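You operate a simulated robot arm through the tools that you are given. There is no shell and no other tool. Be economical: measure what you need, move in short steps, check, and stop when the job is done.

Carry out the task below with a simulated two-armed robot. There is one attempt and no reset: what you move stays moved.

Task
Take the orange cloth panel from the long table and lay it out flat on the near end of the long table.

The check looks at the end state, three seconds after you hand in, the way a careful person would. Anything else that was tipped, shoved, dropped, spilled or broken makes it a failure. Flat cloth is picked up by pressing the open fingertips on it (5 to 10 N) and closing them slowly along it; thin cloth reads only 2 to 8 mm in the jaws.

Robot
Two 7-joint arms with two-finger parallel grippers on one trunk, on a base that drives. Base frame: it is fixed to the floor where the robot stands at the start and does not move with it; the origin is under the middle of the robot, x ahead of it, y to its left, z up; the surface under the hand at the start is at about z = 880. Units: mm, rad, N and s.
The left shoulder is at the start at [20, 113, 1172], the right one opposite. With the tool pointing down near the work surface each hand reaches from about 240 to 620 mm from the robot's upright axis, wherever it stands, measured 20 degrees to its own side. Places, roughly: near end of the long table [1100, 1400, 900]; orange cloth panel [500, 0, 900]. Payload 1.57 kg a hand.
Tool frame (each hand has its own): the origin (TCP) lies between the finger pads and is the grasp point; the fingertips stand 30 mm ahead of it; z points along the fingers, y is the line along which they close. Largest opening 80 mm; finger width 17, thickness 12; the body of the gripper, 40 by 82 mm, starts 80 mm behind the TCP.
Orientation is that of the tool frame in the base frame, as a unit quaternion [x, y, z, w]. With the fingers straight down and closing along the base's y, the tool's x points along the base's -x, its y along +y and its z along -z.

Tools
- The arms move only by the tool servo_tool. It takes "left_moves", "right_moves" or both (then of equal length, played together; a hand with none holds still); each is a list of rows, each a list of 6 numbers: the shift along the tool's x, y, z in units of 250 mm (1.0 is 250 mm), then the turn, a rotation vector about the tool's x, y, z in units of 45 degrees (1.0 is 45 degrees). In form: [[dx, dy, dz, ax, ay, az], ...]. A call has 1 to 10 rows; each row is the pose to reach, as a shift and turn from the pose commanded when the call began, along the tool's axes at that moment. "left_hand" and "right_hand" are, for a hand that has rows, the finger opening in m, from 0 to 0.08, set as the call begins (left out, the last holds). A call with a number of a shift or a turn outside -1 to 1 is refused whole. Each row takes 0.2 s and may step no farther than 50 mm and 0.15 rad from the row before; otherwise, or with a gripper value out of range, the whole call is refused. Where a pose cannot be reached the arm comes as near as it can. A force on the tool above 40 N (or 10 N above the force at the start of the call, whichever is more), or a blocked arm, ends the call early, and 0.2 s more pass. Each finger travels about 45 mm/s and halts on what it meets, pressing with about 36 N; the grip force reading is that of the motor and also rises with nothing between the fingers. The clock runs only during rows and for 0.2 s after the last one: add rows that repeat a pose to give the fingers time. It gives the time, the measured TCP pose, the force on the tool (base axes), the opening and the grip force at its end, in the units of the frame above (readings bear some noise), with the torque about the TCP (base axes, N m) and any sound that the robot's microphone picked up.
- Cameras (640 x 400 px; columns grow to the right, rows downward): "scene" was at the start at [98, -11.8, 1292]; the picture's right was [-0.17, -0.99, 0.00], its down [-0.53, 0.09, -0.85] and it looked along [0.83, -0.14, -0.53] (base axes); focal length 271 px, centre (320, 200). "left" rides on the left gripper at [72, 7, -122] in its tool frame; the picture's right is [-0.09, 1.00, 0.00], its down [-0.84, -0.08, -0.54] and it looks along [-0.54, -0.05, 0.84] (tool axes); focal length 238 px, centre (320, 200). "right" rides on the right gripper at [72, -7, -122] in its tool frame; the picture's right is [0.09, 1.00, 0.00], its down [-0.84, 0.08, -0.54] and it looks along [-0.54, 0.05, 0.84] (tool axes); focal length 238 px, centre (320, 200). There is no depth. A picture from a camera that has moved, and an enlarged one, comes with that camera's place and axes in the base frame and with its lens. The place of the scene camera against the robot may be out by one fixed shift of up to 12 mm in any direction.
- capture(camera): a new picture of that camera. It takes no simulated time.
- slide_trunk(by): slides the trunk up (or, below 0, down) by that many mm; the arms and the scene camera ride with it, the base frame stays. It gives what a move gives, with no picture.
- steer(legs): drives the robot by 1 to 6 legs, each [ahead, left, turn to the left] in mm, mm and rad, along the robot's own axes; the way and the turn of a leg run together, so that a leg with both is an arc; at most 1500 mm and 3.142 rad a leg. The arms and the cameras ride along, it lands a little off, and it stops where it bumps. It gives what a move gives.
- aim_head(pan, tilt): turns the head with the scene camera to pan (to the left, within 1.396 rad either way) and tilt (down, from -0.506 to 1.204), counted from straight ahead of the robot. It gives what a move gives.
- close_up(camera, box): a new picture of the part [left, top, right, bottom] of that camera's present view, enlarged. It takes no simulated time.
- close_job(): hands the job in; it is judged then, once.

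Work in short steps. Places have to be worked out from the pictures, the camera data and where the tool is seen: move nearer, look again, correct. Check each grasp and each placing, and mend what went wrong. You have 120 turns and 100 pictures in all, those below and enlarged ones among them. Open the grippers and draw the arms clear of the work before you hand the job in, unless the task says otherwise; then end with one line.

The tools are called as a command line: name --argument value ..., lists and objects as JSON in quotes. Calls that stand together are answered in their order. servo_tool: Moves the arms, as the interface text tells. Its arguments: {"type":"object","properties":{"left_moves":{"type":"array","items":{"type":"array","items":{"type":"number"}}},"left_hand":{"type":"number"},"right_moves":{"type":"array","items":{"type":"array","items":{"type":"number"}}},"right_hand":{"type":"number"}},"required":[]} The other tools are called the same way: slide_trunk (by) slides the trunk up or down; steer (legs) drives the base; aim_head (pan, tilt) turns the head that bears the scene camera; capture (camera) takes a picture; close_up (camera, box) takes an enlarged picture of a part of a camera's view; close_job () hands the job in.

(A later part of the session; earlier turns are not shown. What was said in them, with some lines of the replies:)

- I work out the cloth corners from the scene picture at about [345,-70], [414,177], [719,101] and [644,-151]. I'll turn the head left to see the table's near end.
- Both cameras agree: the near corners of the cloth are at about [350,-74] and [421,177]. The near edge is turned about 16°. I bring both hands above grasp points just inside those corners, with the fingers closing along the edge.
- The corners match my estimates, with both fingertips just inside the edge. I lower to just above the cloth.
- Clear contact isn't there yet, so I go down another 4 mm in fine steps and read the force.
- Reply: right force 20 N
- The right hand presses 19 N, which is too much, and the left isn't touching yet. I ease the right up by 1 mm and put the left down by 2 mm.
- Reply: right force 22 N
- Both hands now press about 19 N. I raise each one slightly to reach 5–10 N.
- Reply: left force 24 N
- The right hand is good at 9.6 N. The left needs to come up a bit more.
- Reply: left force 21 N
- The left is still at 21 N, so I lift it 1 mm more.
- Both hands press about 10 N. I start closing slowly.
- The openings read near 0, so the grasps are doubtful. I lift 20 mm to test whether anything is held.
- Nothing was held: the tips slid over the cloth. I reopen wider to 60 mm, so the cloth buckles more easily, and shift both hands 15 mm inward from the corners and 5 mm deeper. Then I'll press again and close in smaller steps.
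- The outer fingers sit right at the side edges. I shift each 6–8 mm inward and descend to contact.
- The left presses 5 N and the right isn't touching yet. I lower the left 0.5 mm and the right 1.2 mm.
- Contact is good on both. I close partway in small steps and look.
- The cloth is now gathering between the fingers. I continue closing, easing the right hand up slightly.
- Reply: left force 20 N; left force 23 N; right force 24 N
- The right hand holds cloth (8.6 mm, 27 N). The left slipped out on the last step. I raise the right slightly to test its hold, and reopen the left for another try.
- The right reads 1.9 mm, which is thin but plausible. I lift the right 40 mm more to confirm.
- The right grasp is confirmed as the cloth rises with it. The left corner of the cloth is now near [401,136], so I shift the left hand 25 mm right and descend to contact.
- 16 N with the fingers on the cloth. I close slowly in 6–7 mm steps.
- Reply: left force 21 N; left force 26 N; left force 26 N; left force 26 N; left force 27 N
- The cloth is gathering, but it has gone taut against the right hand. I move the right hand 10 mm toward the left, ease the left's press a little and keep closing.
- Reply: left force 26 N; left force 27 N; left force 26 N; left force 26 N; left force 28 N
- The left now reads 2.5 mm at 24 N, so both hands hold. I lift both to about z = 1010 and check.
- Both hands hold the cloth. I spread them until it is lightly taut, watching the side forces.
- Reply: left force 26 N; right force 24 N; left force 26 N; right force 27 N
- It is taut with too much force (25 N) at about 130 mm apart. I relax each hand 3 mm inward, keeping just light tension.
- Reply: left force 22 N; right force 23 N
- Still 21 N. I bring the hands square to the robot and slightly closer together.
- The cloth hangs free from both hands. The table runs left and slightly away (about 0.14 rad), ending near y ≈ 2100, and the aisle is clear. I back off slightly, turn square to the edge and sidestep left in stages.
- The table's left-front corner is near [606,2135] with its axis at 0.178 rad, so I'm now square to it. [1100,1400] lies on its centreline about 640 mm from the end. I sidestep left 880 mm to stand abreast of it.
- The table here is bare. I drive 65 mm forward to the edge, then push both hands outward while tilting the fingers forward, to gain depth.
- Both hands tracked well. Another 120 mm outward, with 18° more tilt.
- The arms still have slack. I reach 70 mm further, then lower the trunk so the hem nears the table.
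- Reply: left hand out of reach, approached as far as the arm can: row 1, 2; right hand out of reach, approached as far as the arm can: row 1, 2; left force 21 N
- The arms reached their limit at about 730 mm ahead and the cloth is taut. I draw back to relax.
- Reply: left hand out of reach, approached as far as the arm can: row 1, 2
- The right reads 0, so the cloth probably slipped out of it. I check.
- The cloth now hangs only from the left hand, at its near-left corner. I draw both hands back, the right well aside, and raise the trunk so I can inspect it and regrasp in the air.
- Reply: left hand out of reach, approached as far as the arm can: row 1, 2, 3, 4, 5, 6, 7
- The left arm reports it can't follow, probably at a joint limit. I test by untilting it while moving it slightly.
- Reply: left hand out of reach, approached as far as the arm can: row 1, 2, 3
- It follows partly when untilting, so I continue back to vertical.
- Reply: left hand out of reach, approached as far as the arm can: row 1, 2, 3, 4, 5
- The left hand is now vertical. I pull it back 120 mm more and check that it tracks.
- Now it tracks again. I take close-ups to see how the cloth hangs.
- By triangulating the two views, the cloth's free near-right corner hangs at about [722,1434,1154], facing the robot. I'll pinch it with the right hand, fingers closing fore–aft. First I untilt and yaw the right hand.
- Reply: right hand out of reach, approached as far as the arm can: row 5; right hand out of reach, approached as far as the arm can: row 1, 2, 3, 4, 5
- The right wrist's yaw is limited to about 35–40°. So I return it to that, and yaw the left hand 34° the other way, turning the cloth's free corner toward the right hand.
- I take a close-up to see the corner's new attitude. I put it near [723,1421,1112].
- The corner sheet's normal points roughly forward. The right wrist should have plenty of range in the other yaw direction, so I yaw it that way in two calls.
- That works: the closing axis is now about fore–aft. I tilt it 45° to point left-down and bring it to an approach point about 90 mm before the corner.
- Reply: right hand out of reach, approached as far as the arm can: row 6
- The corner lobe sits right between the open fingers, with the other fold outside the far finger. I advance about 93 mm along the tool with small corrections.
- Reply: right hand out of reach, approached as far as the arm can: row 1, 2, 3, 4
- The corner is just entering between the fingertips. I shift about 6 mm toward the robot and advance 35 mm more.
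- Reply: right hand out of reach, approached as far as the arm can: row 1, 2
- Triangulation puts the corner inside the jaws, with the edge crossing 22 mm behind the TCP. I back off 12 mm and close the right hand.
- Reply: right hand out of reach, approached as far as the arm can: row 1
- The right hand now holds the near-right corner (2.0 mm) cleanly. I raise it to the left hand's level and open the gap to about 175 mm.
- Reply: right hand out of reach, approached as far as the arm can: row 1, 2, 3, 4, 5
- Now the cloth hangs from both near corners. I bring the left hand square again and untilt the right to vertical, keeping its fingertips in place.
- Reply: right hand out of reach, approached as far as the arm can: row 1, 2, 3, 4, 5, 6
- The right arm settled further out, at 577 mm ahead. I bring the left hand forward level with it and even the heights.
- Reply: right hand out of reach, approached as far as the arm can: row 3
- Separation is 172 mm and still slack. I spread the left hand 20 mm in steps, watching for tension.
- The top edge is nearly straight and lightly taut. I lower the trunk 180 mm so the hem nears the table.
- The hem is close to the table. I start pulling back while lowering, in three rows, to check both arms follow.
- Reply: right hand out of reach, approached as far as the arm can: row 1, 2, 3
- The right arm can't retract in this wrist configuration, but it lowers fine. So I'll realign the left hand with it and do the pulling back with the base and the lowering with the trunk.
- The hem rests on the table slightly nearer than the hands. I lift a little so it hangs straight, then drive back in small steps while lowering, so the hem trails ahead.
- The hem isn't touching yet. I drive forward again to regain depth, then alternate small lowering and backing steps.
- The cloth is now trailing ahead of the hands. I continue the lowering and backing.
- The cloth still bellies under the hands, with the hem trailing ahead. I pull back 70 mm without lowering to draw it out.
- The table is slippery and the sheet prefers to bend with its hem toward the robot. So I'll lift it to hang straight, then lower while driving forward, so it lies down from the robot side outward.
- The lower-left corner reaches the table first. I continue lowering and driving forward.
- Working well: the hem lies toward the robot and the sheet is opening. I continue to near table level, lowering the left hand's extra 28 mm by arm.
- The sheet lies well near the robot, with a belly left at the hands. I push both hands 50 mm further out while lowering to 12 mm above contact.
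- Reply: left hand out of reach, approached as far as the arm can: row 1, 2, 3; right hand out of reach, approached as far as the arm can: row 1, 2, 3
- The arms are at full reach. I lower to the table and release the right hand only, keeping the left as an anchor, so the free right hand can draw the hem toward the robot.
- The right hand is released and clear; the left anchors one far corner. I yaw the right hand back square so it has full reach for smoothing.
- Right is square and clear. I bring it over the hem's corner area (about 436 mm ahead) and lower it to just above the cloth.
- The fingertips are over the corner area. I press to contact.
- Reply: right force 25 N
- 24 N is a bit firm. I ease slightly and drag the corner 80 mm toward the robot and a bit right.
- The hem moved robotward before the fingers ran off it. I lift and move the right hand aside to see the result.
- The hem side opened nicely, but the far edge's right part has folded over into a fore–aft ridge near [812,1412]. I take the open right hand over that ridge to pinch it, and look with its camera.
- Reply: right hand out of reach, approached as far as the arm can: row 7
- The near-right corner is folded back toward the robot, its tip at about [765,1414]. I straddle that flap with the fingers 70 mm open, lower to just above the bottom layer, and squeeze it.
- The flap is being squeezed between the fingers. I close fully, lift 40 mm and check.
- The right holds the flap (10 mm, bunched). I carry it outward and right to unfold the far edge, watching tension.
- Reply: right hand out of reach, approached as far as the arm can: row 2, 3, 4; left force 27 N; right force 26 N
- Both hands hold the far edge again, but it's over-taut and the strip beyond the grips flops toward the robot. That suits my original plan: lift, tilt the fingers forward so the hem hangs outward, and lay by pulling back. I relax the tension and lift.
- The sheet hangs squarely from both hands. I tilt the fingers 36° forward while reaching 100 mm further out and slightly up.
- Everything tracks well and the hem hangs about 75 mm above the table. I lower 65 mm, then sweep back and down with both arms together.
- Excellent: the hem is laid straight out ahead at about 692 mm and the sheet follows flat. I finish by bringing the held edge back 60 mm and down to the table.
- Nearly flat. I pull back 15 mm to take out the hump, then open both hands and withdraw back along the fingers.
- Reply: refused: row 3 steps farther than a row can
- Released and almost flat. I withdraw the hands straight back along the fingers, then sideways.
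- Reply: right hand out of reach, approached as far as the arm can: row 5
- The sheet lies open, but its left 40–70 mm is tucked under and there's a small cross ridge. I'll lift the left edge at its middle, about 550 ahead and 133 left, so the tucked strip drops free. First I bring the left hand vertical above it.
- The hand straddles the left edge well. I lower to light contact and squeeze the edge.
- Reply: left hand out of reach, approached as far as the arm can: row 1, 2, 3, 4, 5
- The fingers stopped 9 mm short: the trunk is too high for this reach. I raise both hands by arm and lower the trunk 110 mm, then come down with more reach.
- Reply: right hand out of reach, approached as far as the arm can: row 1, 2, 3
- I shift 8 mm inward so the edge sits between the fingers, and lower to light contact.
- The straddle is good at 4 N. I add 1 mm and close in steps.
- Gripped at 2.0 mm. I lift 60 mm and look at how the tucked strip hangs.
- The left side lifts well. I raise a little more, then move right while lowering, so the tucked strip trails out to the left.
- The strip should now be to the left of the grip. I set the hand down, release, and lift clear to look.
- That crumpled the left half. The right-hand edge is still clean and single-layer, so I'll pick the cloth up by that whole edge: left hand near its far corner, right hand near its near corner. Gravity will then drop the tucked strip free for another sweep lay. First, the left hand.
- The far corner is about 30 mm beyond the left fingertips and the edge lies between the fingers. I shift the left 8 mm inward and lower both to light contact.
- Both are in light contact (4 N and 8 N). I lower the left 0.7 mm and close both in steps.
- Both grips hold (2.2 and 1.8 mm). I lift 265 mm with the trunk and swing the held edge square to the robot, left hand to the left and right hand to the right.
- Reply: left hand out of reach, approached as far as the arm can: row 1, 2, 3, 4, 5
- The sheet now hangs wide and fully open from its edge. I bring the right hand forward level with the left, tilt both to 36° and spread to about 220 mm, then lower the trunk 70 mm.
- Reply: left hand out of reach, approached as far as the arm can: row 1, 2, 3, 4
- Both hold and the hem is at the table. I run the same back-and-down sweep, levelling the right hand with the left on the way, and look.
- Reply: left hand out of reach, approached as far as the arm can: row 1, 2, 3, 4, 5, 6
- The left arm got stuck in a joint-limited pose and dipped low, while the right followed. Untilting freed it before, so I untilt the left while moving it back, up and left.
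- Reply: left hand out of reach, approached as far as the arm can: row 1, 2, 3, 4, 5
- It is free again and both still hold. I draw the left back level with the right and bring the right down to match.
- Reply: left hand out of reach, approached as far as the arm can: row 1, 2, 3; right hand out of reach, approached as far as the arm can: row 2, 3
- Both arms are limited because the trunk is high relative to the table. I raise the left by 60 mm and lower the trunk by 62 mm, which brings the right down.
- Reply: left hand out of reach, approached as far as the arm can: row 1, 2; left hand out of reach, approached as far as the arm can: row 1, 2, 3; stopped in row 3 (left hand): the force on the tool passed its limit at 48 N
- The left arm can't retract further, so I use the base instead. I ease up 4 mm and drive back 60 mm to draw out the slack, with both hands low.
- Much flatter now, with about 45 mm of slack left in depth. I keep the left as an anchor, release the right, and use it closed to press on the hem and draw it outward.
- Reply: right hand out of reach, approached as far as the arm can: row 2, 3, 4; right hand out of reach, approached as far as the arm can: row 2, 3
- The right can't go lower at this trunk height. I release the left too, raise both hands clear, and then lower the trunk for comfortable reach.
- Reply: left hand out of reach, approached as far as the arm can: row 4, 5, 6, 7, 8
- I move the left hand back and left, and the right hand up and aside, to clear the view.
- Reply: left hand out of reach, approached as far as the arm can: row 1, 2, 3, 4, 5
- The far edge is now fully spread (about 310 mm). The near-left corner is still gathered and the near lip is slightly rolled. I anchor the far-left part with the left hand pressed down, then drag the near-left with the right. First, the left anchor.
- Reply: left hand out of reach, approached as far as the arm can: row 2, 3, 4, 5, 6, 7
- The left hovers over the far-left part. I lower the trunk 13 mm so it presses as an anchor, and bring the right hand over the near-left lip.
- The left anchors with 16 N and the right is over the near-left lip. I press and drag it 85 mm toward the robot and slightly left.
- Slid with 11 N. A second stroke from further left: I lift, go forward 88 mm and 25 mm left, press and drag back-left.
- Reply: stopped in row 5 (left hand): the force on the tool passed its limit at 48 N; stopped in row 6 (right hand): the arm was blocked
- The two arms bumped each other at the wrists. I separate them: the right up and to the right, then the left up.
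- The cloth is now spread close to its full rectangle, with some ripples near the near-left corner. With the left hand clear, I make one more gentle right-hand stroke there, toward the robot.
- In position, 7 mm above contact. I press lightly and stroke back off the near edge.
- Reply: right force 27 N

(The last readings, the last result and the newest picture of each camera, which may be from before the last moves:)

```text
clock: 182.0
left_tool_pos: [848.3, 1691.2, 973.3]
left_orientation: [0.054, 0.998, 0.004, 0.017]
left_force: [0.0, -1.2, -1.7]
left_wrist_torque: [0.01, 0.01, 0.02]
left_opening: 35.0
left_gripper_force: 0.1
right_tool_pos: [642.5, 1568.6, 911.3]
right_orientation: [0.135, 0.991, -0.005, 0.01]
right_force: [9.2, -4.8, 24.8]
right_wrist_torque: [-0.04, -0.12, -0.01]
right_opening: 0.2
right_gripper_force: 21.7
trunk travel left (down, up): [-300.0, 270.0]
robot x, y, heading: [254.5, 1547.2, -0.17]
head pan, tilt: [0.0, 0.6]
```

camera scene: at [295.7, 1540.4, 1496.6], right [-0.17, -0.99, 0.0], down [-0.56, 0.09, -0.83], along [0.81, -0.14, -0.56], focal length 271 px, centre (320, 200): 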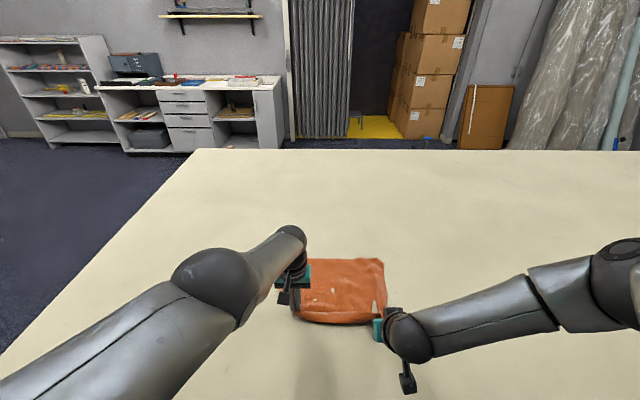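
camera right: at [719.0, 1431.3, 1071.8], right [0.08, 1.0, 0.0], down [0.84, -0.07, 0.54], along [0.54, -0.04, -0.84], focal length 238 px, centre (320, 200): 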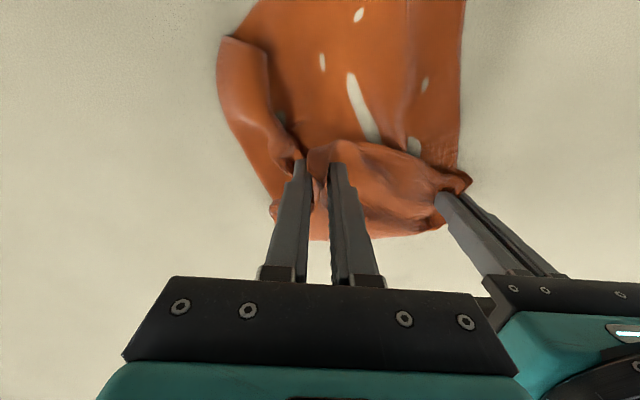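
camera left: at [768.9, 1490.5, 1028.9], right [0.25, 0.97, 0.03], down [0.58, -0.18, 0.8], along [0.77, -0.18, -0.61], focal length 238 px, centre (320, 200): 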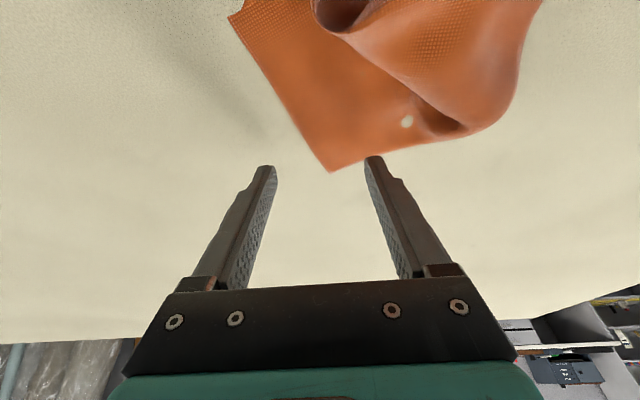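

The stroke is done. I lift both hands straight up, open the grippers, raise the trunk and back the robot away.

servo_tool --left_moves '[[0, 0, -0.08, 0, 0, 0], [0, 0, -0.16, 0, 0, 0], [0, 0, -0.2, 0, 0, 0]]' --right_moves '[[0, 0, -0.14, 0, 0, 0], [0, 0, -0.28, 0, 0, 0], [0, 0, -0.4, 0, 0, 0]]'

slide_trunk --by 150

servo_tool --left_moves '[[0, 0, 0, 0, 0, 0], [0, 0, 0, 0, 0, 0], [0, 0, 0, 0, 0, 0]]' --right_moves '[[0, -0.15, 0, 0, 0, 0], [0, -0.3, 0, 0, 0, 0], [0, -0.45, 0, 0, 0, 0]]' --left_hand 0.08 --right_hand 0.08

steer --legs '[[-250, 0, 0]]'

```text
clock: 182.8
left_tool_pos: [848.4, 1692.1, 1024.3]
left_orientation: [0.053, 0.998, 0.004, 0.018]
left_force: [-0.5, -0.3, 0.8]
left_wrist_torque: [0.0, -0.01, 0.0]
left_opening: 35.1
left_gripper_force: 0.0
right_tool_pos: [637.6, 1570.1, 1008.6]
right_orientation: [0.134, 0.991, -0.007, 0.007]
right_force: [-0.2, 0.4, -1.2]
right_wrist_torque: [0.01, 0.0, 0.02]
right_opening: 0.1
right_gripper_force: 20.8
trunk travel left (down, up): [-300.0, 270.0]
robot x, y, heading: [254.4, 1542.9, -0.167]
head pan, tilt: [0.0, 0.6]
```

```text
clock: 184.5
left_tool_pos: [848.1, 1693.3, 1175.0]
left_orientation: [0.052, 0.998, 0.004, 0.016]
left_force: [-0.1, -0.3, -0.4]
left_wrist_torque: [-0.02, -0.01, 0.04]
left_opening: 35.0
left_gripper_force: 0.0
right_tool_pos: [638.9, 1571.3, 1158.7]
right_orientation: [0.134, 0.991, -0.006, 0.007]
right_force: [0.3, 0.2, 0.1]
right_wrist_torque: [0.01, -0.01, 0.01]
right_opening: 0.0
right_gripper_force: 21.4
trunk travel left (down, up): [-450.0, 120.0]
robot x, y, heading: [253.7, 1546.1, -0.17]
head pan, tilt: [0.0, 0.6]
```

```text
clock: 185.3
left_tool_pos: [846.8, 1691.2, 1177.2]
left_orientation: [0.054, 0.998, 0.004, 0.018]
left_force: [0.2, 0.6, -0.4]
left_wrist_torque: [0.06, 0.01, 0.01]
left_opening: 80.1
left_gripper_force: 0.0
right_tool_pos: [608.1, 1461.1, 1158.3]
right_orientation: [0.134, 0.991, -0.006, 0.008]
right_force: [-0.4, 0.0, -0.1]
right_wrist_torque: [0.03, -0.02, 0.0]
right_opening: 67.8
right_gripper_force: 0.0
trunk travel left (down, up): [-450.0, 120.0]
robot x, y, heading: [253.6, 1544.4, -0.167]
head pan, tilt: [0.0, 0.6]
```

```text
clock: 187.2
left_tool_pos: [593.4, 1737.5, 1175.0]
left_orientation: [0.052, 0.998, 0.003, 0.016]
left_force: [-0.1, -0.9, 0.3]
left_wrist_torque: [-0.01, 0.02, 0.01]
left_opening: 80.2
left_gripper_force: 0.2
right_tool_pos: [355.0, 1508.9, 1158.4]
right_orientation: [0.132, 0.991, -0.006, 0.008]
right_force: [0.4, 0.3, -0.6]
right_wrist_torque: [0.01, -0.04, -0.03]
right_opening: 80.3
right_gripper_force: 0.1
trunk travel left (down, up): [-450.0, 120.0]
robot x, y, heading: [-1.5, 1585.7, -0.167]
head pan, tilt: [0.0, 0.6]
```

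Both grippers are open, the arms are well clear and the robot has backed away. I hand in.

close_job

```text
The job is handed in.
```

The orange cloth is spread on the near end of the long table, centred at about [770, 1460]. That is about 330 mm from your [1100, 1400] mark, because the arms reach no deeper over the table. My last picture showed it nearly flat, about 90% of its full area by estimate, with ripples at the near-left corner. I smoothed those once more but couldn't check the result, as I had no pictures left. No other object was touched.
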